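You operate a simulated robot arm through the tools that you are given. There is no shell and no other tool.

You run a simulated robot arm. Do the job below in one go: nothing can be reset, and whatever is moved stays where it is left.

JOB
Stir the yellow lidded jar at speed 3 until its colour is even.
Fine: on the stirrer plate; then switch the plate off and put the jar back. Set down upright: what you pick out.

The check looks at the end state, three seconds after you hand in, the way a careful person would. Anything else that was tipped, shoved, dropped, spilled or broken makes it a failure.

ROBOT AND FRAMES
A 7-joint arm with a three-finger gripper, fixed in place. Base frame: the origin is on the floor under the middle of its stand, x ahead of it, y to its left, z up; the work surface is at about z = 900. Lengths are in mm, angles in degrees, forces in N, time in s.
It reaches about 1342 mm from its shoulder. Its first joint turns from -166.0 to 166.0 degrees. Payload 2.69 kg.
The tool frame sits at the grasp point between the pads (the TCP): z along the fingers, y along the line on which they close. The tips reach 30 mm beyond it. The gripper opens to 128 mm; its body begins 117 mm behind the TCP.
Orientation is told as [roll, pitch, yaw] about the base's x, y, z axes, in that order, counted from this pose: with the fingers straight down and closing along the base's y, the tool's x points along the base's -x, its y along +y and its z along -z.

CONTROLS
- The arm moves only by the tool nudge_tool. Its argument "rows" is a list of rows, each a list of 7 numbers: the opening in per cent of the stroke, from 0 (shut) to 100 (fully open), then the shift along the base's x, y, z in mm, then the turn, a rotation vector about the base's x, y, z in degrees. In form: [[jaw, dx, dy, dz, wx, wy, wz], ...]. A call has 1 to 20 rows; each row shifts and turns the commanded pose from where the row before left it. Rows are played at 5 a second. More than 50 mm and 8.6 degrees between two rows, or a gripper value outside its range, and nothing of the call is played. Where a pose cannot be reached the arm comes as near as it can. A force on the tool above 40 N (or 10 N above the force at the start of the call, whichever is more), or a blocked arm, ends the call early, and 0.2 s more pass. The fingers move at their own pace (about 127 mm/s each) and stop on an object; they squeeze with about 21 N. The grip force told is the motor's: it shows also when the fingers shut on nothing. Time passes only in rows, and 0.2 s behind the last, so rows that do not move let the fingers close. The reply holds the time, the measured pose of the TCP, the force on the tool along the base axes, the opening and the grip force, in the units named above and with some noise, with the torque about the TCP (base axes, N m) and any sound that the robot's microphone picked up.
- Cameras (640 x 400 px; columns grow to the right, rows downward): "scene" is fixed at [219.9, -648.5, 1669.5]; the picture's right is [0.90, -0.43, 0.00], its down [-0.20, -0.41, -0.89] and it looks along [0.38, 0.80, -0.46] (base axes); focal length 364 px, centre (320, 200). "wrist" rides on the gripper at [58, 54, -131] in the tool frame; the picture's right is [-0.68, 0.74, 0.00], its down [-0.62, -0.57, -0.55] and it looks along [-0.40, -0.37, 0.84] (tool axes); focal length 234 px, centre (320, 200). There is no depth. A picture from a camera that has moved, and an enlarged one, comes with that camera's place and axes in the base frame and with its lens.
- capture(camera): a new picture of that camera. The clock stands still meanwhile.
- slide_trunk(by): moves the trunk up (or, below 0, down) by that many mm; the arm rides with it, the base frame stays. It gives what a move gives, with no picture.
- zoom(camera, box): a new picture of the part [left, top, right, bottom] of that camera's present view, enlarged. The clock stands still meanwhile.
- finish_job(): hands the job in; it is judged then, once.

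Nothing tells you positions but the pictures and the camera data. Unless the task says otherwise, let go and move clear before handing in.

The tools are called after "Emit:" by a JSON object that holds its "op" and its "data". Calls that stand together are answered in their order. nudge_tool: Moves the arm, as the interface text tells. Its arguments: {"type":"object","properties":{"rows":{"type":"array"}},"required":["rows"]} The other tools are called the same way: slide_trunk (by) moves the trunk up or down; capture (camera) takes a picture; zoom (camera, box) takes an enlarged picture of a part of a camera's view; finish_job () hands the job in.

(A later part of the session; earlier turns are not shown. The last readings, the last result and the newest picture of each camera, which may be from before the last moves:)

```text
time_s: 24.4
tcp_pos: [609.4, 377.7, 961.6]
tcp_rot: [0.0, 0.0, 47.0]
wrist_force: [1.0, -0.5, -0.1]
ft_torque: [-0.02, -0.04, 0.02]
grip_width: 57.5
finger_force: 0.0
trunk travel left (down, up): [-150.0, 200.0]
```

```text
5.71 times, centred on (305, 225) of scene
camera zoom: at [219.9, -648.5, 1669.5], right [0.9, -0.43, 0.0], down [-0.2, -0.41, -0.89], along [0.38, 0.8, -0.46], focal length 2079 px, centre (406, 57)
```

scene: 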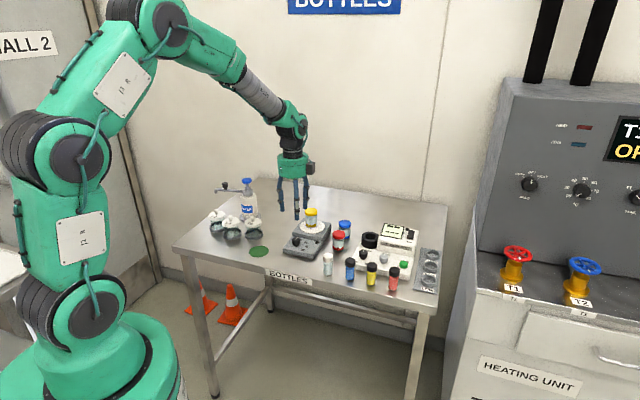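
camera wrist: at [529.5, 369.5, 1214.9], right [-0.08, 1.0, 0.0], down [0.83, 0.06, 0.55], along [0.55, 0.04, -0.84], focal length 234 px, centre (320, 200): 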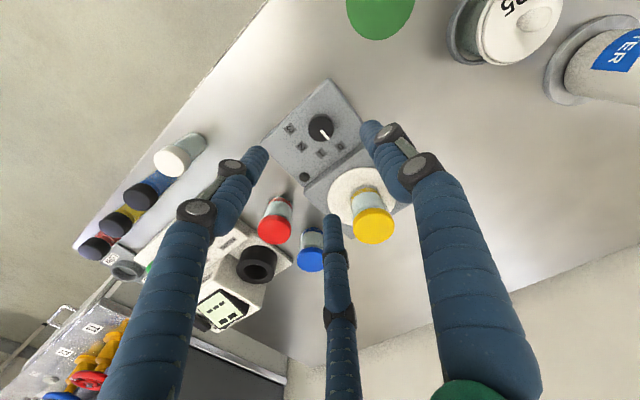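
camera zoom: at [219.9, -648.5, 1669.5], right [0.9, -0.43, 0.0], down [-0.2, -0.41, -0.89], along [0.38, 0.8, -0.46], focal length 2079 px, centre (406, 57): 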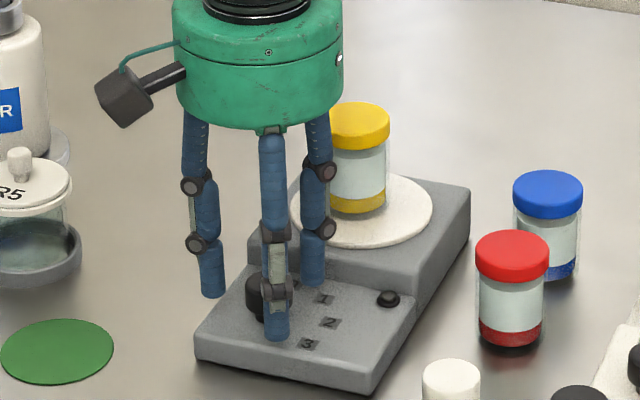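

The fingers surround the knob cap evenly. I'll close on it.

Emit:
{"op": "nudge_tool", "data": {"rows": [[35, 0, 0, 0, 0, 0, 0], [25, 0, 0, 0, 0, 0, 0], [15, 0, 0, 0, 0, 0, 0], [5, 0, 0, 0, 0, 0, 0], [0, 0, 0, 0, 0, 0, 0], [0, 0, 0, 0, 0, 0, 0]]}}

Emit:
{"op": "zoom", "data": {"camera": "wrist", "box": [220, 110, 420, 235]}}

Emit:
{"op": "zoom", "data": {"camera": "scene", "box": [270, 190, 340, 260]}}

```text
time_s: 25.8
tcp_pos: [609.8, 376.2, 961.9]
tcp_rot: [-0.1, 0.0, 47.0]
wrist_force: [2.9, -11.6, -1.4]
ft_torque: [-0.35, -0.18, -0.11]
grip_width: 30.0
finger_force: 21.4
trunk travel left (down, up): [-150.0, 200.0]
```

```text
3.20 times, centred on (320, 172) of wrist
camera zoom: at [529.1, 371.0, 1092.5], right [-0.08, 1.0, 0.0], down [0.83, 0.06, 0.55], along [0.55, 0.04, -0.84], focal length 749 px, centre (320, 288)
```

zoom: 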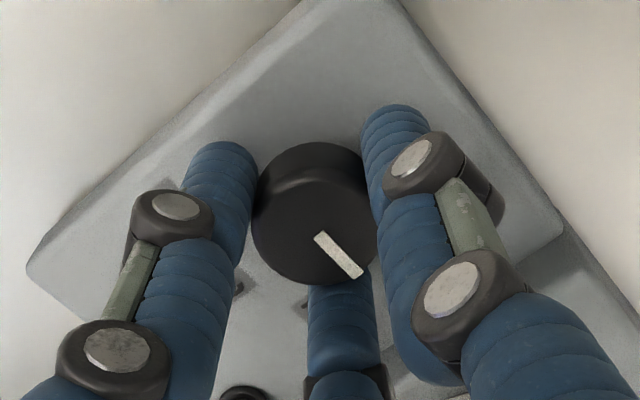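

```text
5.71 times, centred on (305, 225) of scene
camera zoom: at [219.9, -648.5, 1669.5], right [0.9, -0.43, 0.0], down [-0.2, -0.41, -0.89], along [0.38, 0.8, -0.46], focal length 2079 px, centre (406, 57)
```

zoom: 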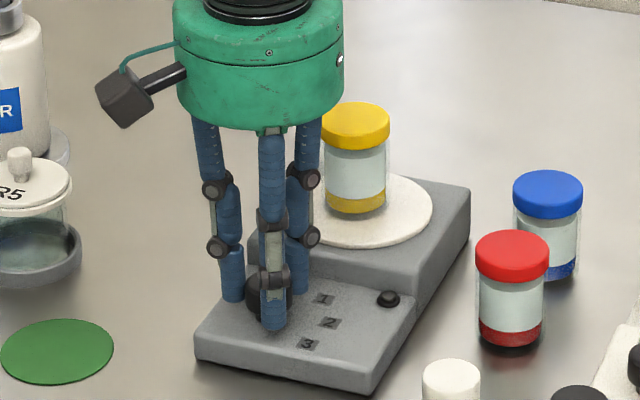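

The knob is gripped at 30 mm, but there is an 11.6 N side load toward −y. I'll ease the tool about 1.2 mm that way to unload the stirrer before turning.

Emit:
{"op": "nudge_tool", "data": {"rows": [[0, 0.2, -0.6, 0, 0, 0, 0], [0, 0.1, -0.6, 0, 0, 0, 0], [0, 0, 0, 0, 0, 0, 0]]}}

```text
time_s: 26.6
tcp_pos: [609.3, 376.1, 961.1]
tcp_rot: [0.0, 0.1, 47.1]
wrist_force: [-4.0, -2.3, -7.3]
ft_torque: [0.25, 0.21, -0.22]
grip_width: 29.1
finger_force: 44.9
trunk travel left (down, up): [-150.0, 200.0]
```

The side load is mostly gone, but the grip reading jumped. I'll wait a moment and look again before turning anything.

Emit:
{"op": "nudge_tool", "data": {"rows": [[0, 0, 0, 0, 0, 0, 0]]}}

Emit:
{"op": "zoom", "data": {"camera": "wrist", "box": [220, 110, 420, 235]}}

```text
time_s: 27.0
tcp_pos: [609.1, 374.6, 961.8]
tcp_rot: [0.0, 0.1, 47.0]
wrist_force: [-6.7, 1.2, -7.4]
ft_torque: [0.25, 0.14, -0.25]
grip_width: 29.4
finger_force: 45.8
trunk travel left (down, up): [-150.0, 200.0]
```

```text
3.20 times, centred on (320, 172) of wrist
camera zoom: at [529.5, 370.7, 1092.6], right [-0.08, 1.0, 0.0], down [0.83, 0.06, 0.55], along [0.55, 0.04, -0.84], focal length 749 px, centre (320, 288)
```

zoom: 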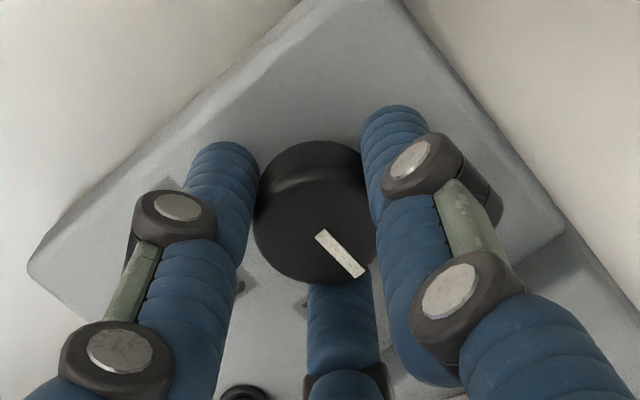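

The grip is steady and central. I'll turn the first 17° clockwise and check that the pointer follows.

Emit:
{"op": "nudge_tool", "data": {"rows": [[0, 0, 0, 0, 0, 0, -5], [0, 0, 0, 0, 0, 0, -6], [0, 0, 0, 0, 0, 0, -6], [0, 0, 0, 0, 0, 0, 0]]}}

Emit:
{"op": "zoom", "data": {"camera": "wrist", "box": [220, 110, 420, 235]}}

Emit:
{"op": "zoom", "data": {"camera": "scene", "box": [270, 190, 340, 260]}}

```text
time_s: 28.0
tcp_pos: [610.0, 375.6, 961.1]
tcp_rot: [-0.1, 0.1, 29.8]
wrist_force: [-12.2, -5.9, -7.2]
ft_torque: [-0.23, 0.48, 0.01]
grip_width: 29.0
finger_force: 45.3
trunk travel left (down, up): [-150.0, 200.0]
```

```text
3.20 times, centred on (320, 172) of wrist
camera zoom: at [531.4, 394.2, 1092.6], right [0.22, 0.98, 0.0], down [0.82, -0.18, 0.55], along [0.53, -0.12, -0.84], focal length 749 px, centre (320, 288)
```

zoom: 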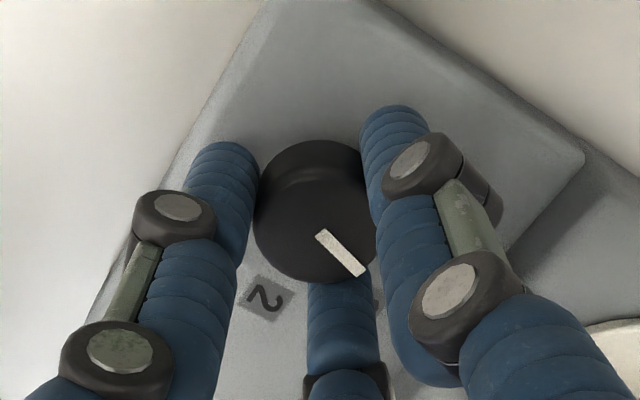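

```text
5.71 times, centred on (305, 225) of scene
camera zoom: at [219.9, -648.5, 1669.5], right [0.9, -0.43, 0.0], down [-0.2, -0.41, -0.89], along [0.38, 0.8, -0.46], focal length 2079 px, centre (406, 57)
```

zoom: 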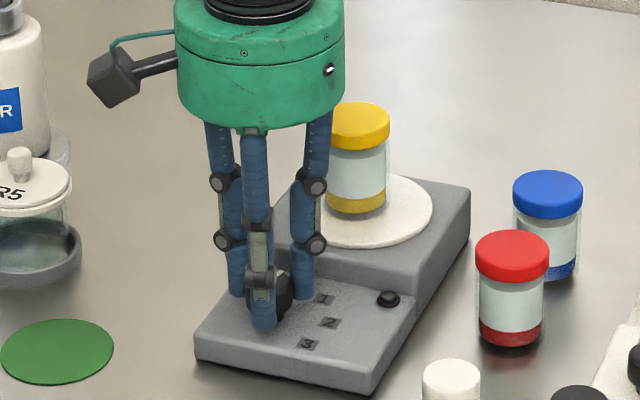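

The knob turns with the gripper. I'll ease the side load again and continue clockwise, checking partway.

Emit:
{"op": "nudge_tool", "data": {"rows": [[0, -0.6, -0.3, 0, 0, 0, -7], [0, -0.2, -0.1, 0, 0, 0, -8], [0, 0, 0, 0, 0, 0, -8], [0, 0, 0, 0, 0, 0, -8], [0, 0, 0, 0, 0, 0, -8], [0, 0, 0, 0, 0, 0, -8], [0, 0, 0, 0, 0, 0, 0]]}}

Emit:
{"op": "zoom", "data": {"camera": "wrist", "box": [220, 110, 420, 235]}}

Emit:
{"op": "zoom", "data": {"camera": "scene", "box": [270, 190, 340, 260]}}

```text
time_s: 29.6
tcp_pos: [610.4, 375.4, 961.3]
tcp_rot: [0.0, 0.0, -17.1]
wrist_force: [-4.1, -7.5, -9.1]
ft_torque: [-0.14, 0.23, -0.03]
grip_width: 29.0
finger_force: 45.1
trunk travel left (down, up): [-150.0, 200.0]
```

```text
3.20 times, centred on (320, 172) of wrist
camera zoom: at [568.7, 445.2, 1092.6], right [0.86, 0.5, 0.0], down [0.42, -0.72, 0.55], along [0.28, -0.47, -0.84], focal length 749 px, centre (320, 288)
```

zoom: 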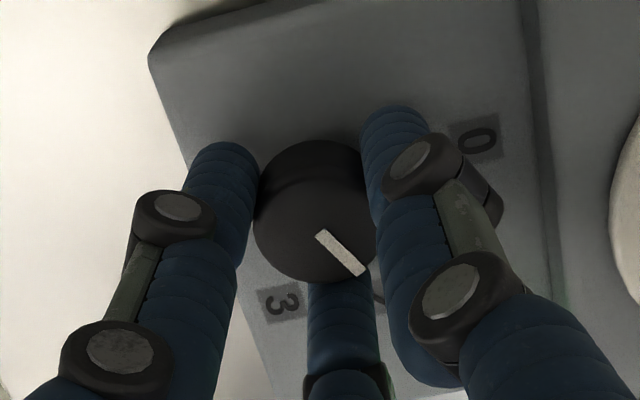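

```text
5.71 times, centred on (305, 225) of scene
camera zoom: at [219.9, -648.5, 1669.5], right [0.9, -0.43, 0.0], down [-0.2, -0.41, -0.89], along [0.38, 0.8, -0.46], focal length 2079 px, centre (406, 57)
```

zoom: 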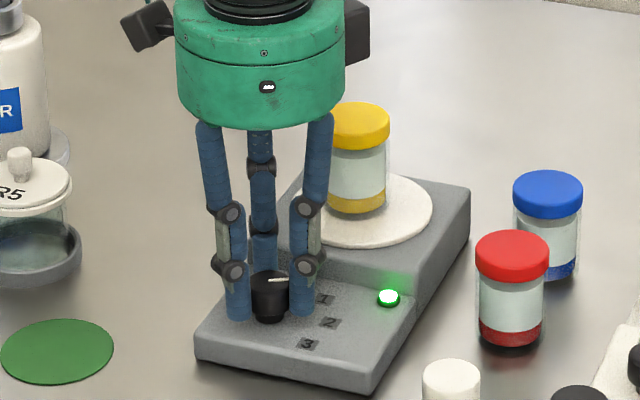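

The lamp lit green, so the plate is running and the knob is between 1 and 2. I'll continue the remaining 56° to speed 3.

Emit:
{"op": "nudge_tool", "data": {"rows": [[0, -0.2, -0.4, 0, 0, 0, -8], [0, 0, 0, 0, 0, 0, -8], [0, 0, 0, 0, 0, 0, -8], [0, 0, 0, 0, 0, 0, -8], [0, 0, 0, 0, 0, 0, -8], [0, 0, 0, 0, 0, 0, -8], [0, 0, 0, 0, 0, 0, -8], [0, 0, 0, 0, 0, 0, 0]]}}

Emit:
{"op": "capture", "data": {"camera": "wrist"}}

Emit:
{"op": "zoom", "data": {"camera": "scene", "box": [270, 190, 340, 260]}}

```text
time_s: 31.4
tcp_pos: [609.6, 376.3, 960.6]
tcp_rot: [-0.1, 0.0, -73.1]
wrist_force: [3.2, 4.2, -3.9]
ft_torque: [0.05, -0.03, -0.02]
grip_width: 29.3
finger_force: 44.9
trunk travel left (down, up): [-150.0, 200.0]
```

```text
taken
camera wrist: at [642.9, 448.1, 1092.7], right [0.9, -0.43, 0.0], down [-0.36, -0.75, 0.55], along [-0.24, -0.49, -0.84], focal length 234 px, centre (320, 200)
```

wrist: 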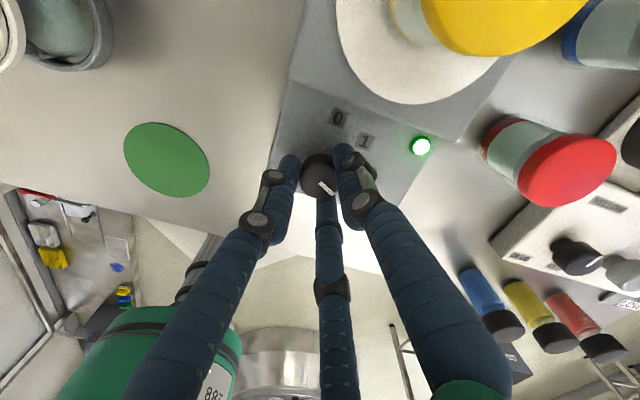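

```text
5.71 times, centred on (305, 225) of scene
camera zoom: at [219.9, -648.5, 1669.5], right [0.9, -0.43, 0.0], down [-0.2, -0.41, -0.89], along [0.38, 0.8, -0.46], focal length 2079 px, centre (406, 57)
```

zoom: 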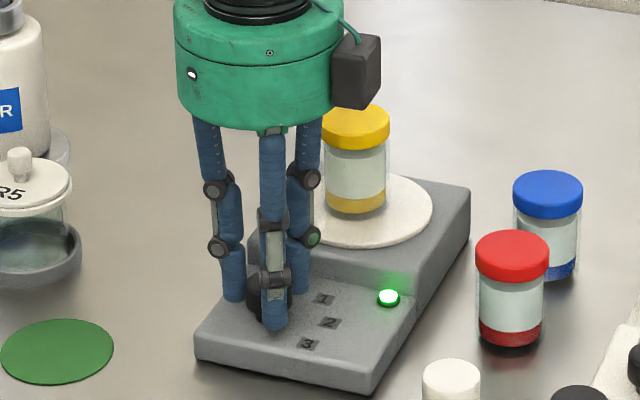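

I've turned the full 120°. I'll open the fingers and rise a little to confirm that the pointer stands on 3.

Emit:
{"op": "nudge_tool", "data": {"rows": [[25, 0, 0, 0, 0, 0, 0], [32, 0, 0, 0, 0, 0, 0], [45, 0, 0, 0, 0, 0, 0], [45, 0, 0, 0, 0, 0, 0], [45, 0, 0, 20, 0, 0, 0], [45, 0, 0, 40, 0, 0, 0], [45, 0, 0, 40, 0, 0, 0], [45, 0, 0, 0, 0, 0, 0]]}}

Emit:
{"op": "zoom", "data": {"camera": "wrist", "box": [270, 70, 400, 170]}}

Emit:
{"op": "zoom", "data": {"camera": "scene", "box": [285, 200, 345, 260]}}

```text
time_s: 33.2
tcp_pos: [607.5, 376.0, 1062.7]
tcp_rot: [0.0, -0.1, -73.0]
wrist_force: [0.0, 0.1, 0.4]
ft_torque: [0.08, -0.05, 0.02]
grip_width: 57.9
finger_force: 0.3
trunk travel left (down, up): [-150.0, 200.0]
```

```text
4.00 times, centred on (335, 120) of wrist
camera zoom: at [640.9, 448.9, 1194.4], right [0.9, -0.43, 0.0], down [-0.36, -0.75, 0.55], along [-0.24, -0.49, -0.84], focal length 937 px, centre (260, 520)
```

zoom: 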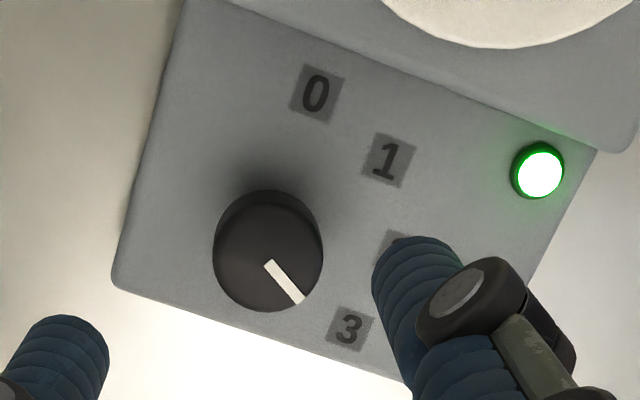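

```text
6.67 times, centred on (315, 230) of scene
camera zoom: at [219.9, -648.5, 1669.5], right [0.9, -0.43, 0.0], down [-0.2, -0.41, -0.89], along [0.38, 0.8, -0.46], focal length 2426 px, centre (353, 0)
```

zoom: 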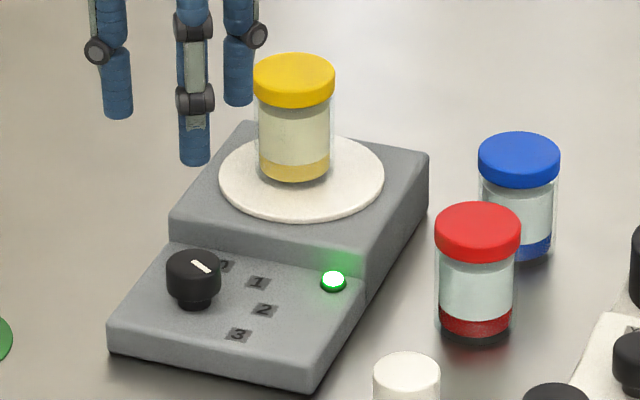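

The pointer lines up with the 3, and the jar's liquid is already picking up colour. I'll wait and watch until it is even.

Emit:
{"op": "nudge_tool", "data": {"rows": [[45, 0, 0, 0, 0, 0, 0], [45, 0, 0, 0, 0, 0, 0], [45, 0, 0, 0, 0, 0, 0], [45, 0, 0, 0, 0, 0, 0], [45, 0, 0, 0, 0, 0, 0], [45, 0, 0, 0, 0, 0, 0], [45, 0, 0, 0, 0, 0, 0], [45, 0, 0, 0, 0, 0, 0], [45, 0, 0, 0, 0, 0, 0], [45, 0, 0, 0, 0, 0, 0], [45, 0, 0, 0, 0, 0, 0], [45, 0, 0, 0, 0, 0, 0], [45, 0, 0, 0, 0, 0, 0], [45, 0, 0, 0, 0, 0, 0], [45, 0, 0, 0, 0, 0, 0]]}}

Emit:
{"op": "zoom", "data": {"camera": "scene", "box": [285, 200, 345, 260]}}

```text
time_s: 36.4
tcp_pos: [608.1, 376.2, 1062.5]
tcp_rot: [0.0, 0.0, -73.1]
wrist_force: [-0.8, -0.1, 0.1]
ft_torque: [-0.01, -0.01, 0.0]
grip_width: 57.6
finger_force: 0.1
trunk travel left (down, up): [-150.0, 200.0]
```

```text
6.67 times, centred on (315, 230) of scene
camera zoom: at [219.9, -648.5, 1669.5], right [0.9, -0.43, 0.0], down [-0.2, -0.41, -0.89], along [0.38, 0.8, -0.46], focal length 2426 px, centre (353, 0)
```

zoom: 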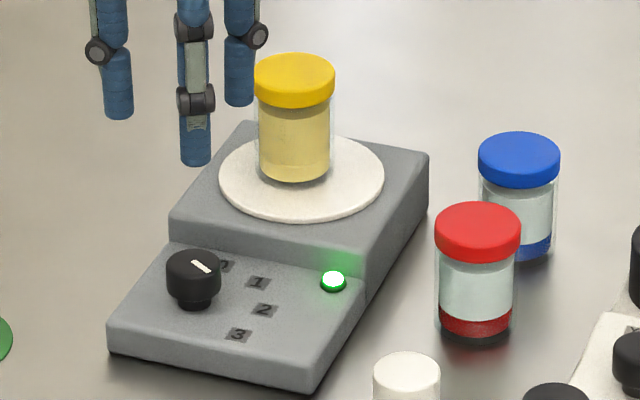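

The liquid is nearly uniform. I'll look closer to judge what difference remains.

Emit:
{"op": "zoom", "data": {"camera": "scene", "box": [305, 203, 323, 230]}}

Emit:
{"op": "nudge_tool", "data": {"rows": [[45, 0, 0, 0, 0, 0, 0], [45, 0, 0, 0, 0, 0, 0], [45, 0, 0, 0, 0, 0, 0], [45, 0, 0, 0, 0, 0, 0], [45, 0, 0, 0, 0, 0, 0], [45, 0, 0, 0, 0, 0, 0], [45, 0, 0, 0, 0, 0, 0], [45, 0, 0, 0, 0, 0, 0], [45, 0, 0, 0, 0, 0, 0]]}}

Emit:
{"op": "zoom", "data": {"camera": "scene", "box": [305, 203, 323, 230]}}

```text
14.81 times, centred on (314, 216) of scene
camera zoom: at [219.9, -648.5, 1669.5], right [0.9, -0.43, 0.0], down [-0.2, -0.41, -0.89], along [0.38, 0.8, -0.46], focal length 5391 px, centre (409, -44)
```

zoom: 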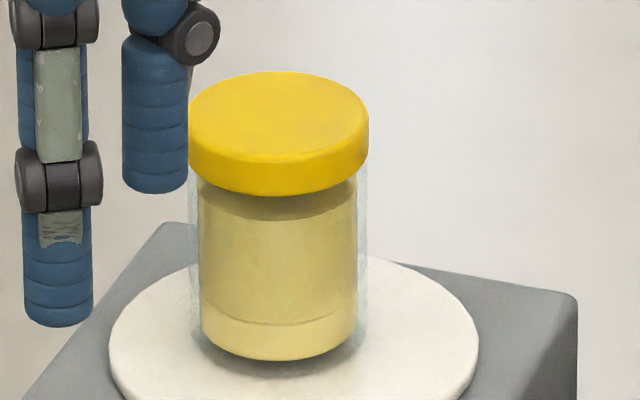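

```text
time_s: 38.4
tcp_pos: [608.2, 375.7, 1064.3]
tcp_rot: [0.0, 0.1, -73.0]
wrist_force: [-0.1, 0.2, 0.4]
ft_torque: [0.0, -0.03, 0.04]
grip_width: 57.6
finger_force: 0.0
trunk travel left (down, up): [-150.0, 200.0]
```

```text
14.81 times, centred on (314, 216) of scene
camera zoom: at [219.9, -648.5, 1669.5], right [0.9, -0.43, 0.0], down [-0.2, -0.41, -0.89], along [0.38, 0.8, -0.46], focal length 5391 px, centre (409, -44)
```

zoom: 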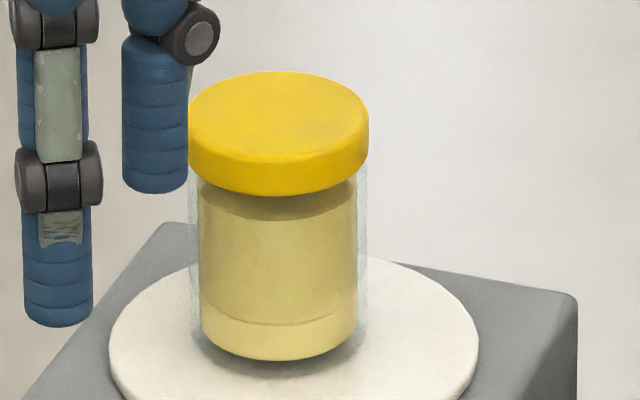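

The colour has stayed the same between the two looks, with top and bottom matching, so it is even. Now I'll go back down on the knob and turn it back to 0.

Emit:
{"op": "nudge_tool", "data": {"rows": [[45, 1, 0, -40, 0, 0, 0], [45, 0, 0, -40, 0, 0, 0], [45, 0, 0, -20, 0, 0, 0], [45, 0, 0, 0, 0, 0, 0]]}}

Emit:
{"op": "zoom", "data": {"camera": "wrist", "box": [220, 110, 420, 235]}}

```text
time_s: 39.4
tcp_pos: [609.6, 375.8, 959.1]
tcp_rot: [0.0, 0.0, -73.0]
wrist_force: [0.4, -0.3, 0.3]
ft_torque: [-0.01, 0.02, 0.03]
grip_width: 57.6
finger_force: 0.1
trunk travel left (down, up): [-150.0, 200.0]
```

```text
3.20 times, centred on (320, 172) of wrist
camera zoom: at [643.0, 448.2, 1091.3], right [0.9, -0.43, 0.0], down [-0.36, -0.75, 0.55], along [-0.24, -0.49, -0.84], focal length 749 px, centre (320, 288)
```

zoom: 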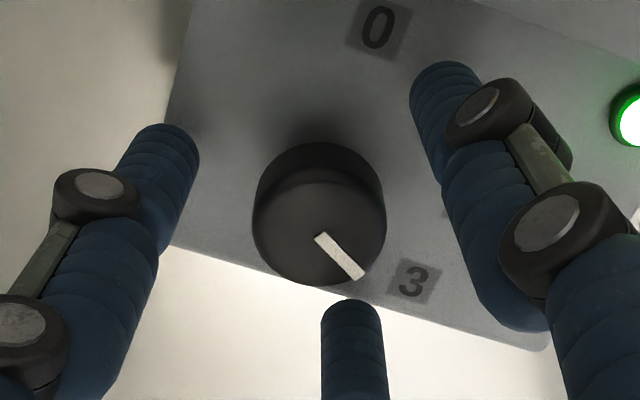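

The knob is centred again. I'll close on it and check the side load.

Emit:
{"op": "nudge_tool", "data": {"rows": [[35, 0, 0, 0, 0, 0, 0], [25, 0, 0, 0, 0, 0, 0], [15, 0, 0, 0, 0, 0, 0], [5, 0, 0, 0, 0, 0, 0], [0, 0, 0, 0, 0, 0, 0], [0, 0, 0, 0, 0, 0, 0]]}}

```text
time_s: 40.8
tcp_pos: [608.3, 376.8, 959.3]
tcp_rot: [0.1, 0.0, -73.1]
wrist_force: [-0.3, 0.4, -0.6]
ft_torque: [-0.05, 0.01, 0.0]
grip_width: 29.5
finger_force: 44.7
trunk travel left (down, up): [-150.0, 200.0]
```

The grip is clean with no side load. I'll turn counter-clockwise back toward 0.

Emit:
{"op": "nudge_tool", "data": {"rows": [[0, 0, 0, 0, 0, 0, 6], [0, 0, 0, 0, 0, 0, 8], [0, 0, 0, 0, 0, 0, 8], [0, 0, 0, 0, 0, 0, 8], [0, 0, 0, 0, 0, 0, 8], [0, 0, 0, 0, 0, 0, 8], [0, 0, 0, 0, 0, 0, 8], [0, 0, 0, 0, 0, 0, 0]]}}

```text
time_s: 42.6
tcp_pos: [609.9, 376.2, 960.1]
tcp_rot: [-0.1, 0.1, -18.9]
wrist_force: [-7.5, 7.7, -17.8]
ft_torque: [0.3, 0.28, 0.01]
grip_width: 29.1
finger_force: 44.8
trunk travel left (down, up): [-150.0, 200.0]
```

The knob is turning, but some vertical load has built up. I'll relax the pose slightly as I continue to 0.

Emit:
{"op": "nudge_tool", "data": {"rows": [[0, -0.3, 0.4, -0.7, 0, 0, 6], [0, -0.2, 0.2, -0.3, 0, 0, 8], [0, 0, 0, 0, 0, 0, 8], [0, 0, 0, 0, 0, 0, 0]]}}

Emit:
{"op": "zoom", "data": {"camera": "wrist", "box": [220, 110, 420, 235]}}

Emit:
{"op": "zoom", "data": {"camera": "scene", "box": [270, 190, 340, 260]}}

```text
time_s: 43.6
tcp_pos: [610.4, 376.5, 960.8]
tcp_rot: [0.0, 0.0, 3.2]
wrist_force: [-7.6, -2.7, -9.5]
ft_torque: [-0.35, 0.4, 0.04]
grip_width: 29.5
finger_force: 44.8
trunk travel left (down, up): [-150.0, 200.0]
```

```text
3.20 times, centred on (320, 172) of wrist
camera zoom: at [547.5, 427.2, 1091.6], right [0.64, 0.77, 0.0], down [0.65, -0.53, 0.55], along [0.42, -0.35, -0.84], focal length 749 px, centre (320, 288)
```

zoom: 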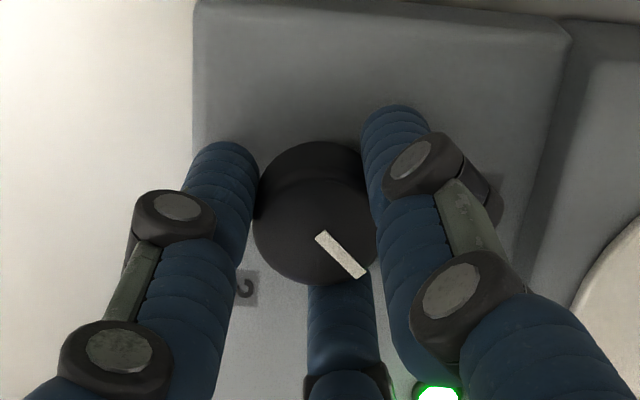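

```text
5.71 times, centred on (305, 225) of scene
camera zoom: at [219.9, -648.5, 1669.5], right [0.9, -0.43, 0.0], down [-0.2, -0.41, -0.89], along [0.38, 0.8, -0.46], focal length 2079 px, centre (406, 57)
```

zoom: 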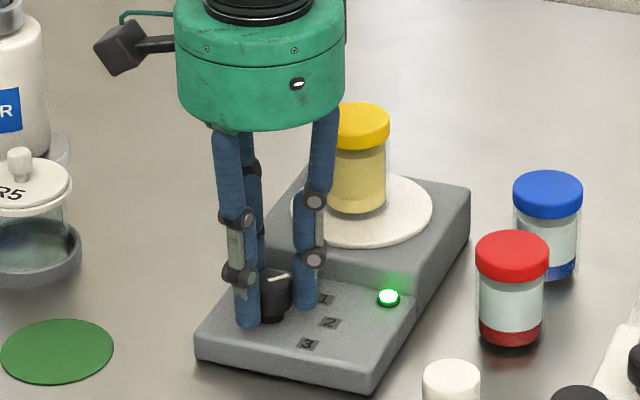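

The lamp is still on, with the pointer passing 1. I'll turn the last 44° to 0.

Emit:
{"op": "nudge_tool", "data": {"rows": [[0, -0.3, -0.1, -0.3, 0, 0, 8], [0, -0.1, -0.1, 0, 0, 0, 8], [0, 0, 0, 0, 0, 0, 8], [0, 0, 0, 0, 0, 0, 8], [0, 0, 0, 0, 0, 0, 7], [0, 0, 0, 0, 0, 0, 5], [0, 0, 0, 0, 0, 0, 0]]}}

Emit:
{"op": "zoom", "data": {"camera": "wrist", "box": [220, 110, 420, 235]}}

Emit:
{"op": "zoom", "data": {"camera": "scene", "box": [270, 190, 340, 260]}}

```text
time_s: 45.2
tcp_pos: [610.4, 375.5, 960.4]
tcp_rot: [0.0, 0.0, 47.1]
wrist_force: [-4.4, 5.8, -4.3]
ft_torque: [0.39, 0.36, -0.83]
grip_width: 29.4
finger_force: 45.2
trunk travel left (down, up): [-150.0, 200.0]
```

```text
3.20 times, centred on (320, 172) of wrist
camera zoom: at [529.4, 370.5, 1091.7], right [-0.08, 1.0, 0.0], down [0.83, 0.06, 0.55], along [0.55, 0.04, -0.84], focal length 749 px, centre (320, 288)
```

zoom: 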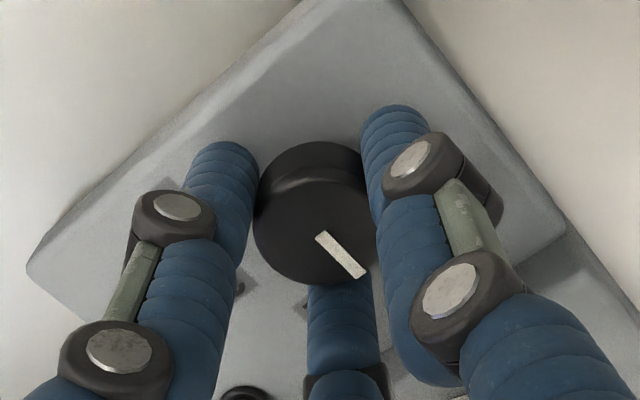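

```text
5.71 times, centred on (305, 225) of scene
camera zoom: at [219.9, -648.5, 1669.5], right [0.9, -0.43, 0.0], down [-0.2, -0.41, -0.89], along [0.38, 0.8, -0.46], focal length 2079 px, centre (406, 57)
```

zoom: 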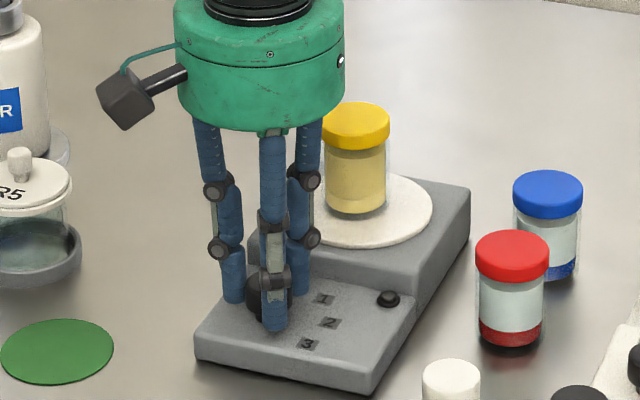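

The lamp is off and a turning resistance shows the knob is at its stop. I'll release and rise, then confirm the pointer is on 0.

Emit:
{"op": "nudge_tool", "data": {"rows": [[0, 0, 0, 0, 0, 0, -0.5], [25, 0, 0, 0, 0, 0, 0], [32, 0, 0, 0, 0, 0, 0], [45, 0, 0, 0, 0, 0, 0], [45, 0, 0, 0, 0, 0, 0], [45, 0, 0, 20, 0, 0, 0], [45, 0, 0, 40, 0, 0, 0], [45, 0, 0, 40, 0, 0, 0], [45, 0, 0, 0, 0, 0, 0]]}}

Emit:
{"op": "zoom", "data": {"camera": "wrist", "box": [240, 70, 400, 170]}}

Emit:
{"op": "zoom", "data": {"camera": "scene", "box": [285, 200, 345, 260]}}

```text
time_s: 47.2
tcp_pos: [607.7, 376.6, 1060.4]
tcp_rot: [0.0, 0.0, 46.5]
wrist_force: [0.0, -1.3, 0.4]
ft_torque: [0.02, -0.01, 0.0]
grip_width: 57.6
finger_force: 0.0
trunk travel left (down, up): [-150.0, 200.0]
```

```text
4.00 times, centred on (320, 120) of wrist
camera zoom: at [528.1, 371.8, 1191.2], right [-0.07, 1.0, 0.0], down [0.83, 0.06, 0.55], along [0.55, 0.04, -0.84], focal length 937 px, centre (320, 520)
```

zoom: 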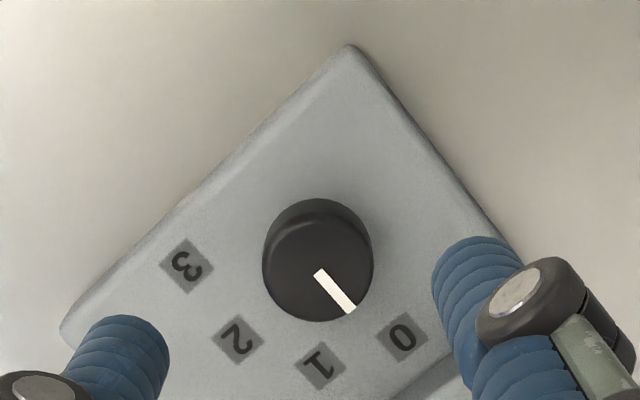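

```text
6.67 times, centred on (315, 230) of scene
camera zoom: at [219.9, -648.5, 1669.5], right [0.9, -0.43, 0.0], down [-0.2, -0.41, -0.89], along [0.38, 0.8, -0.46], focal length 2426 px, centre (353, 0)
```

zoom: 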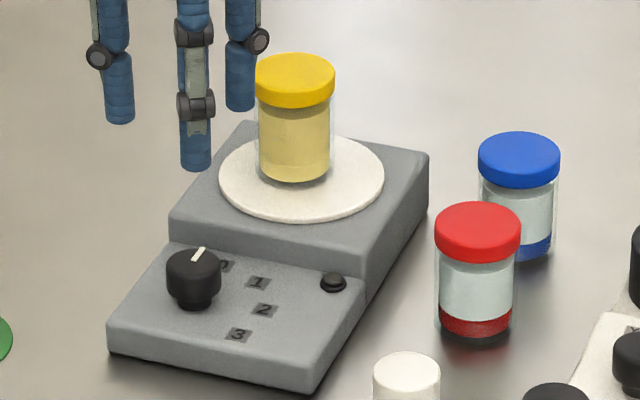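

The knob is on 0 with the lamp dark, and the jar's colour is even. I'll move back above the jar, with the gripper turned to its original angle, and open the jaw to 60 %.

Emit:
{"op": "nudge_tool", "data": {"rows": [[60, 0, 0, 24, 0, 0, 0], [60, 22.5, 17, 0, 0, 0, -8.5], [60, 22.5, 17, 0, 0, 0, -8.5], [60, 22.5, 17, 0, 0, 0, -8.5], [60, 22.8, 17.3, 0, 0, 0, -8.5], [60, 0, 0, 0, 0, 0, -8.5], [60, 0, 0, 0, 0, 0, -8.5], [60, 0, 0, 0, 0, 0, -8.5], [60, 0, 0, 0, 0, 0, 0], [60, 0, 0, 0, 0, 0, 0]]}}

Emit:
{"op": "zoom", "data": {"camera": "wrist", "box": [240, 90, 400, 190]}}

Emit:
{"op": "capture", "data": {"camera": "scene"}}

```text
time_s: 49.4
tcp_pos: [699.0, 445.4, 1085.9]
tcp_rot: [0.0, -0.1, -13.2]
wrist_force: [0.1, -0.4, -0.8]
ft_torque: [0.0, 0.03, -0.02]
grip_width: 76.8
finger_force: 0.1
trunk travel left (down, up): [-150.0, 200.0]
```

```text
4.00 times, centred on (320, 140) of wrist
camera zoom: at [653.7, 510.2, 1215.7], right [0.83, 0.56, 0.0], down [0.47, -0.69, 0.55], along [0.31, -0.45, -0.84], focal length 937 px, centre (320, 440)
```

zoom: 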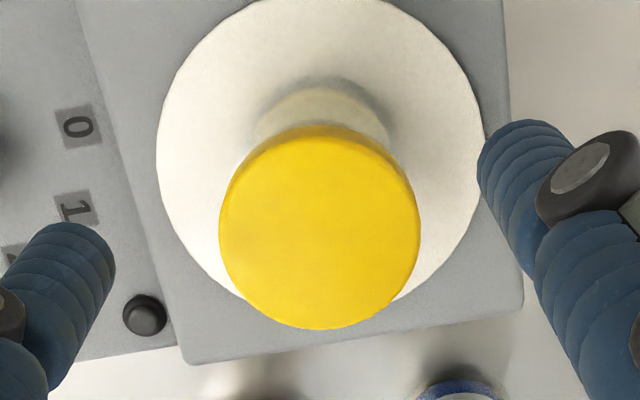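

```text
taken
```

scene: 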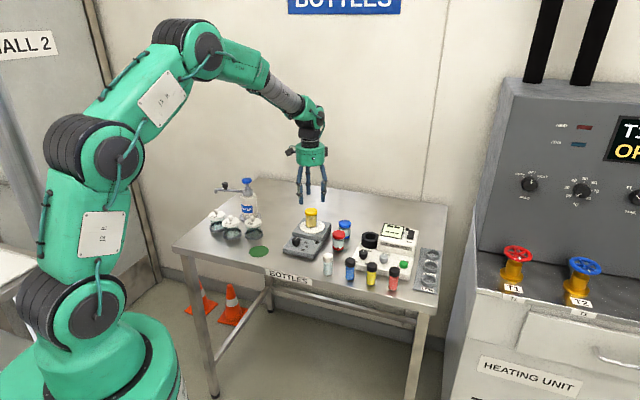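

The lid appears about 4 mm from the grasp axis toward the disc's centre. I'll shift, go lower and re-measure.

Emit:
{"op": "nudge_tool", "data": {"rows": [[60, 2.2, -3.2, 0, 0, 0, 0], [60, 0, 0, -30, 0, 0, 0], [60, 0, 0, -17, 0, 0, 0], [60, 0, 0, 0, 0, 0, 0], [60, 0, 0, 0, 0, 0, 0]]}}

Emit:
{"op": "zoom", "data": {"camera": "wrist", "box": [220, 80, 420, 205]}}

Emit:
{"op": "zoom", "data": {"camera": "scene", "box": [280, 180, 350, 250]}}

```text
time_s: 50.6
tcp_pos: [702.8, 440.9, 1039.1]
tcp_rot: [-0.1, 0.0, -13.0]
wrist_force: [0.3, -0.1, 0.7]
ft_torque: [-0.02, -0.01, -0.03]
grip_width: 76.8
finger_force: 0.1
trunk travel left (down, up): [-150.0, 200.0]
```

```text
3.20 times, centred on (320, 142) of wrist
camera zoom: at [656.0, 507.1, 1169.8], right [0.82, 0.57, 0.0], down [0.47, -0.69, 0.55], along [0.31, -0.45, -0.84], focal length 749 px, centre (320, 384)
```

zoom: 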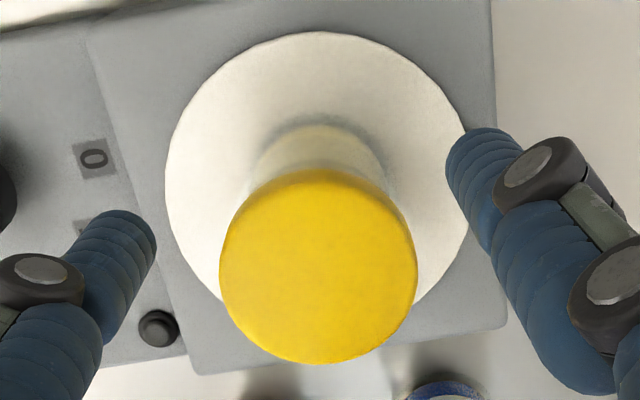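

```text
5.71 times, centred on (315, 215) of scene
camera zoom: at [219.9, -648.5, 1669.5], right [0.9, -0.43, 0.0], down [-0.2, -0.41, -0.89], along [0.38, 0.8, -0.46], focal length 2079 px, centre (349, 114)
```

zoom: 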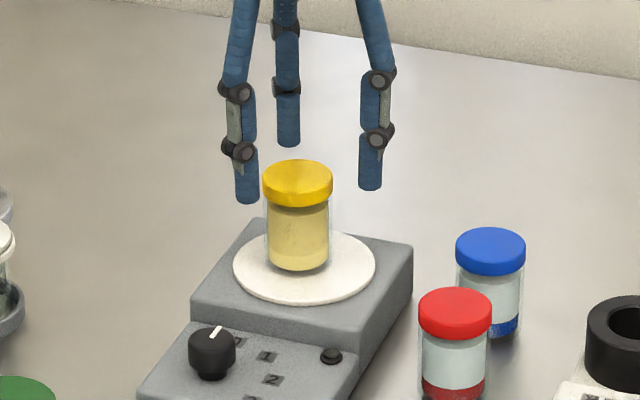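

The jar is centred between the fingers now. I'll lower to the same grip height as before and close.

Emit:
{"op": "nudge_tool", "data": {"rows": [[60, 0, 0, -18, 0, 0, 0], [60, 0, 0, -18, 0, 0, 0], [60, 0, 0, -16.5, 0, 0, 0], [60, 0, 0, 0, 0, 0, 0], [50, 0, 0, 0, 0, 0, 0], [40, 0, 0, 0, 0, 0, 0], [30, 0, 0, 0, 0, 0, 0], [20, 0, 0, 0, 0, 0, 0], [10, 0, 0, 0, 0, 0, 0], [0, 0, 0, 0, 0, 0, 0], [0, 0, 0, 0, 0, 0, 0]]}}

Emit:
{"op": "zoom", "data": {"camera": "scene", "box": [280, 190, 350, 260]}}

Emit:
{"op": "capture", "data": {"camera": "wrist"}}

```text
time_s: 53.0
tcp_pos: [702.2, 439.0, 985.0]
tcp_rot: [0.0, 0.1, -12.9]
wrist_force: [-0.2, 0.1, 0.3]
ft_torque: [0.03, 0.0, -0.05]
grip_width: 44.1
finger_force: 20.3
trunk travel left (down, up): [-150.0, 200.0]
```

```text
5.71 times, centred on (315, 225) of scene
camera zoom: at [219.9, -648.5, 1669.5], right [0.9, -0.43, 0.0], down [-0.2, -0.41, -0.89], along [0.38, 0.8, -0.46], focal length 2079 px, centre (349, 57)
```

zoom: 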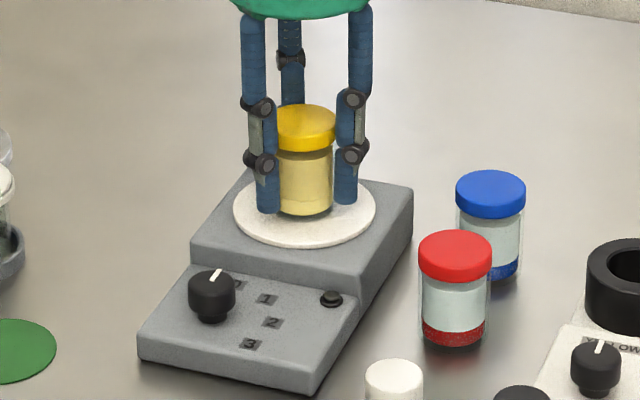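

```text
taken
camera wrist: at [655.4, 506.1, 1115.7], right [0.82, 0.57, 0.0], down [0.47, -0.69, 0.55], along [0.31, -0.45, -0.84], focal length 234 px, centre (320, 200)
```

wrist: 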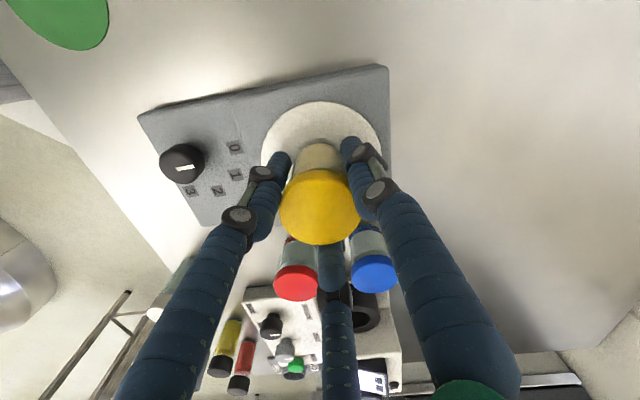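

The jar is gripped again. I'll lift it straight up and carry it back over its original spot.

Emit:
{"op": "nudge_tool", "data": {"rows": [[0, 0, 0, 5, 0, 0, 0], [0, 0, 0, 15, 0, 0, 0], [0, 0, 0, 20, 0, 0, 0], [0, 0, 0, 25, 0, 0, 0], [0, -0.7, -29, 0, 0, 0, 0], [0, -0.7, -30, 0, 0, 0, 0], [0, -0.7, -30, 0, 0, 0, 0], [0, -0.7, -30, 0, 0, 0, 0], [0, -0.6, -30, 0, 0, 0, 0], [0, -0.6, -29, 0, 0, 0, 0], [0, 0, 0, 0, 0, 0, 0], [0, 0, 0, 0, 0, 0, 0]]}}

Emit:
{"op": "capture", "data": {"camera": "wrist"}}

Emit:
{"op": "zoom", "data": {"camera": "scene", "box": [270, 160, 390, 280]}}

```text
time_s: 55.6
tcp_pos: [697.4, 260.4, 1051.2]
tcp_rot: [0.0, 0.0, -13.0]
wrist_force: [-0.1, 0.0, -1.8]
ft_torque: [-0.01, 0.0, -0.06]
grip_width: 43.6
finger_force: 21.2
trunk travel left (down, up): [-150.0, 200.0]
```

```text
taken
camera wrist: at [651.0, 327.4, 1182.6], right [0.82, 0.57, 0.0], down [0.47, -0.69, 0.55], along [0.31, -0.45, -0.84], focal length 234 px, centre (320, 200)
```

wrist: 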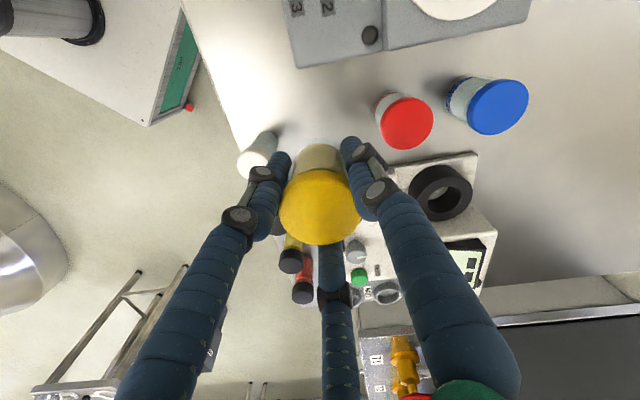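

```text
3.33 times, centred on (330, 220) of scene
camera zoom: at [219.9, -648.5, 1669.5], right [0.9, -0.43, 0.0], down [-0.2, -0.41, -0.89], along [0.38, 0.8, -0.46], focal length 1213 px, centre (287, 133)
```

zoom: 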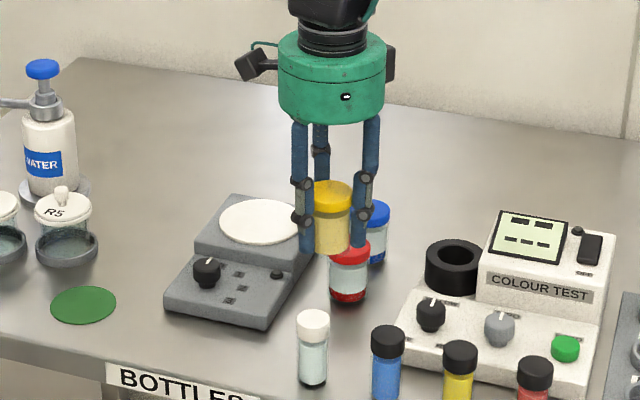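

The jar is above its old spot, but the arm sits about 2–3 mm short in y by the camera data. I'll correct that and lower to just above the bench.

Emit:
{"op": "nudge_tool", "data": {"rows": [[0, 0.3, 2.3, 0, 0, 0, 0], [0, 0, 0, -25, 0, 0, 0], [0, 0, 0, -25, 0, 0, 0], [0, 0, 0, -25, 0, 0, 0], [0, 0, 0, -18, 0, 0, 0], [0, 0, 0, 0, 0, 0, 0], [0, 0, 0, 0, 0, 0, 0]]}}

Emit:
{"op": "capture", "data": {"camera": "wrist"}}

Emit:
{"op": "zoom", "data": {"camera": "scene", "box": [300, 200, 370, 270]}}

```text
time_s: 57.2
tcp_pos: [699.0, 265.6, 956.0]
tcp_rot: [0.0, 0.0, -13.0]
wrist_force: [-0.1, -0.9, -1.1]
ft_torque: [-0.01, 0.03, 0.01]
grip_width: 44.0
finger_force: 21.1
trunk travel left (down, up): [-150.0, 200.0]
```

```text
taken
camera wrist: at [652.6, 332.2, 1087.5], right [0.82, 0.57, 0.0], down [0.47, -0.69, 0.55], along [0.31, -0.45, -0.84], focal length 234 px, centre (320, 200)
```

wrist: 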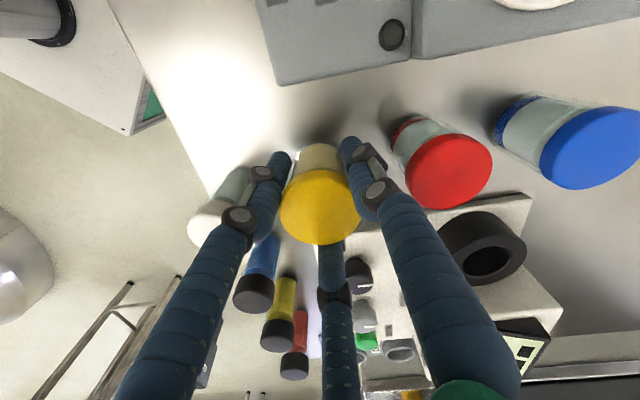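

```text
5.71 times, centred on (335, 235) of scene
camera zoom: at [219.9, -648.5, 1669.5], right [0.9, -0.43, 0.0], down [-0.2, -0.41, -0.89], along [0.38, 0.8, -0.46], focal length 2079 px, centre (234, 0)
```

zoom: 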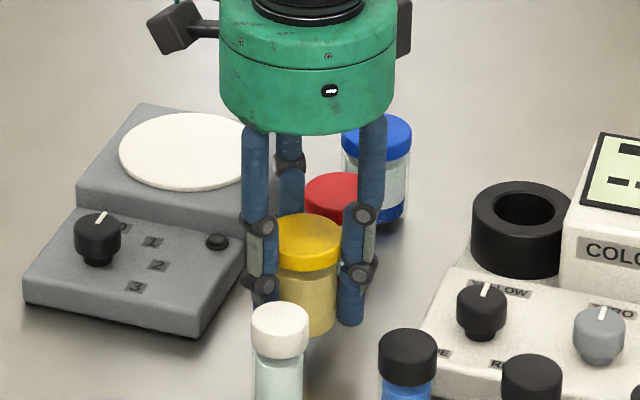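

The jar is about 11 mm above the bench. I'll trim the position by 1–2 mm and lower gently until it touches.

Emit:
{"op": "nudge_tool", "data": {"rows": [[0, -1, -2, 0, 0, 0, 0], [0, 0, 0, -4, 0, 0, 0], [0, 0, 0, -3, 0, 0, 0], [0, 0, 0, 0, 0, 0, 0]]}}

Emit:
{"op": "nudge_tool", "data": {"rows": [[0, 0, 0, -1.5, 0, 0, 0], [0, 0, 0, 0, 0, 0, 0]]}}

Emit:
{"op": "zoom", "data": {"camera": "scene", "box": [310, 215, 360, 265]}}

```text
time_s: 58.2
tcp_pos: [698.0, 262.7, 948.9]
tcp_rot: [0.1, 0.1, -13.0]
wrist_force: [0.4, -0.1, -1.5]
ft_torque: [0.0, 0.02, -0.02]
grip_width: 43.8
finger_force: 20.9
trunk travel left (down, up): [-150.0, 200.0]
```

```text
time_s: 58.8
tcp_pos: [697.2, 264.1, 947.7]
tcp_rot: [0.0, 0.0, -13.0]
wrist_force: [-1.4, 0.2, -0.9]
ft_torque: [0.0, 0.0, 0.02]
grip_width: 43.7
finger_force: 21.5
trunk travel left (down, up): [-150.0, 200.0]
```

```text
8.00 times, centred on (335, 240) of scene
camera zoom: at [219.9, -648.5, 1669.5], right [0.9, -0.43, 0.0], down [-0.2, -0.41, -0.89], along [0.38, 0.8, -0.46], focal length 2911 px, centre (200, -120)
```

zoom: 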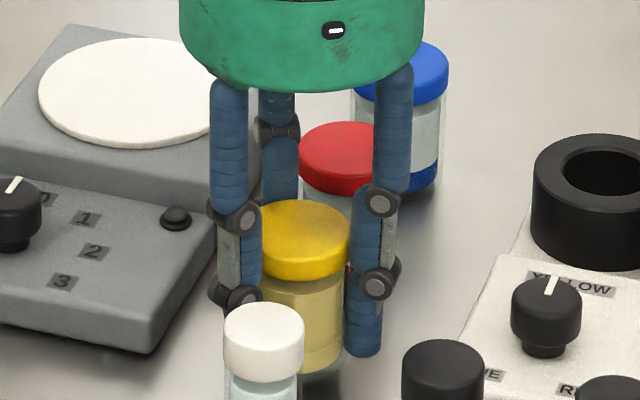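

There is no contact yet at about z = 948. I'll keep lowering in 1 mm steps, watching the force.

Emit:
{"op": "nudge_tool", "data": {"rows": [[0, 0, 0, -1, 0, 0, 0], [0, 0, 0, 0, 0, 0, 0]]}}

Emit:
{"op": "nudge_tool", "data": {"rows": [[0, 0, 0, -1, 0, 0, 0], [0, 0, 0, 0, 0, 0, 0]]}}

```text
time_s: 59.4
tcp_pos: [696.9, 263.6, 947.0]
tcp_rot: [0.0, 0.0, -13.0]
wrist_force: [0.1, 0.0, -0.5]
ft_torque: [0.04, -0.02, 0.01]
grip_width: 43.6
finger_force: 20.7
trunk travel left (down, up): [-150.0, 200.0]
```

```text
time_s: 60.0
tcp_pos: [697.6, 264.0, 946.1]
tcp_rot: [-0.1, 0.0, -12.9]
wrist_force: [0.8, 0.2, -0.1]
ft_torque: [0.02, 0.01, -0.04]
grip_width: 43.4
finger_force: 20.8
trunk travel left (down, up): [-150.0, 200.0]
```

Emit:
{"op": "nudge_tool", "data": {"rows": [[0, 0, 0, -0.8, 0, 0, 0], [0, 0, 0, 0, 0, 0, 0]]}}

Emit:
{"op": "zoom", "data": {"camera": "wrist", "box": [260, 110, 400, 200]}}

```text
time_s: 60.6
tcp_pos: [696.4, 263.7, 944.4]
tcp_rot: [0.1, 0.0, -13.0]
wrist_force: [0.3, -0.1, -1.6]
ft_torque: [-0.02, 0.0, 0.01]
grip_width: 43.7
finger_force: 21.2
trunk travel left (down, up): [-150.0, 200.0]
```

```text
4.44 times, centred on (330, 155) of wrist
camera zoom: at [651.2, 329.6, 1076.3], right [0.82, 0.57, 0.0], down [0.47, -0.69, 0.55], along [0.31, -0.45, -0.84], focal length 1041 px, centre (276, 400)
```

zoom: 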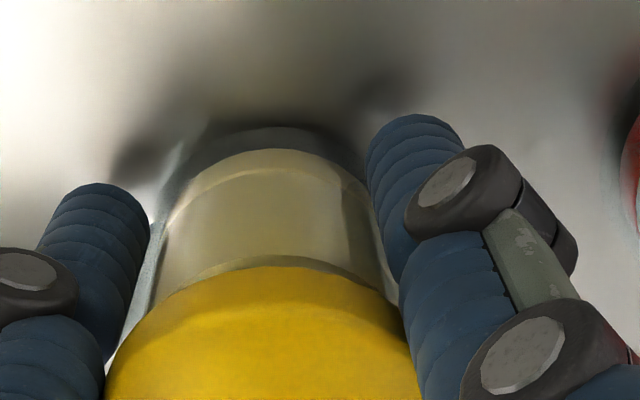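

There is still no contact at about z = 945, with the jar directly over its old spot. I'll keep going in small steps.

Emit:
{"op": "nudge_tool", "data": {"rows": [[0, 0, 0, -0.8, 0, 0, 0], [0, 0, 0, 0, 0, 0, 0]]}}

Emit:
{"op": "nudge_tool", "data": {"rows": [[0, 0, 0, -0.7, 0, 0, 0], [0, 0, 0, 0, 0, 0, 0]]}}

```text
time_s: 61.2
tcp_pos: [697.5, 263.2, 943.9]
tcp_rot: [0.0, 0.0, -12.9]
wrist_force: [-0.3, -0.1, -1.5]
ft_torque: [0.0, -0.02, 0.01]
grip_width: 43.5
finger_force: 20.8
trunk travel left (down, up): [-150.0, 200.0]
```

```text
time_s: 61.8
tcp_pos: [697.6, 262.7, 942.8]
tcp_rot: [0.1, 0.0, -13.0]
wrist_force: [0.4, 1.0, -1.9]
ft_torque: [0.01, -0.02, -0.03]
grip_width: 43.8
finger_force: 20.9
trunk travel left (down, up): [-150.0, 200.0]
```

Emit:
{"op": "nudge_tool", "data": {"rows": [[0, 0, 0, -0.8, 0, 0, 0], [0, 0, 0, 0, 0, 0, 0]]}}

Emit:
{"op": "zoom", "data": {"camera": "scene", "box": [320, 228, 350, 258]}}

```text
time_s: 62.4
tcp_pos: [696.3, 262.4, 942.9]
tcp_rot: [0.0, -0.1, -13.0]
wrist_force: [-0.6, 0.8, -1.2]
ft_torque: [-0.03, 0.04, 0.0]
grip_width: 43.5
finger_force: 20.8
trunk travel left (down, up): [-150.0, 200.0]
```

```text
13.33 times, centred on (335, 243) of scene
camera zoom: at [219.9, -648.5, 1669.5], right [0.9, -0.43, 0.0], down [-0.2, -0.41, -0.89], along [0.38, 0.8, -0.46], focal length 4852 px, centre (120, -373)
```

zoom: 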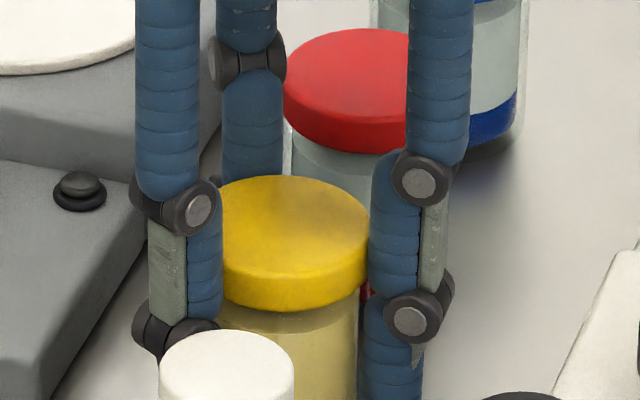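

The weight is still fully on the gripper. I'll continue down a few more small steps.

Emit:
{"op": "nudge_tool", "data": {"rows": [[0, 0, 0, -0.8, 0, 0, 0], [0, 0, 0, 0, 0, 0, 0]]}}

Emit:
{"op": "nudge_tool", "data": {"rows": [[0, 0, 0, -0.8, 0, 0, 0], [0, 0, 0, 0, 0, 0, 0]]}}

```text
time_s: 63.0
tcp_pos: [697.1, 262.7, 942.4]
tcp_rot: [0.0, 0.0, -12.9]
wrist_force: [-0.4, -0.5, -0.8]
ft_torque: [0.02, 0.01, 0.0]
grip_width: 43.8
finger_force: 20.6
trunk travel left (down, up): [-150.0, 200.0]
```

```text
time_s: 63.6
tcp_pos: [697.6, 263.0, 941.3]
tcp_rot: [0.0, 0.0, -13.0]
wrist_force: [0.6, 0.8, -1.7]
ft_torque: [-0.01, -0.03, -0.01]
grip_width: 43.8
finger_force: 21.3
trunk travel left (down, up): [-150.0, 200.0]
```

No contact at about z = 941.5 yet. I'll check the gap visually.

Emit:
{"op": "zoom", "data": {"camera": "wrist", "box": [260, 110, 400, 200]}}

Emit:
{"op": "zoom", "data": {"camera": "scene", "box": [320, 235, 350, 265]}}

```text
4.44 times, centred on (330, 155) of wrist
camera zoom: at [651.7, 329.5, 1072.8], right [0.82, 0.57, 0.0], down [0.47, -0.69, 0.55], along [0.31, -0.45, -0.84], focal length 1041 px, centre (276, 400)
```

zoom: 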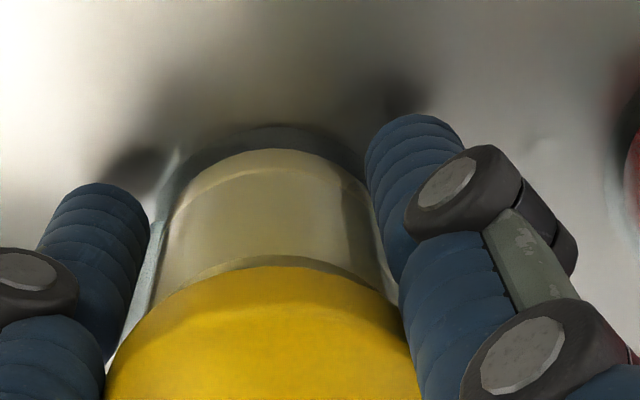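

```text
13.33 times, centred on (335, 250) of scene
camera zoom: at [219.9, -648.5, 1669.5], right [0.9, -0.43, 0.0], down [-0.2, -0.41, -0.89], along [0.38, 0.8, -0.46], focal length 4852 px, centre (120, -467)
```

zoom: 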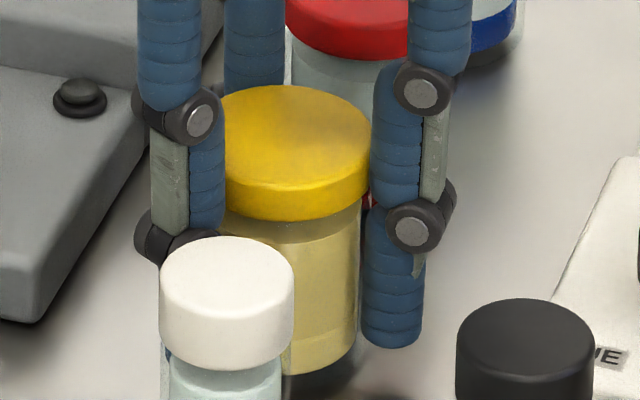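

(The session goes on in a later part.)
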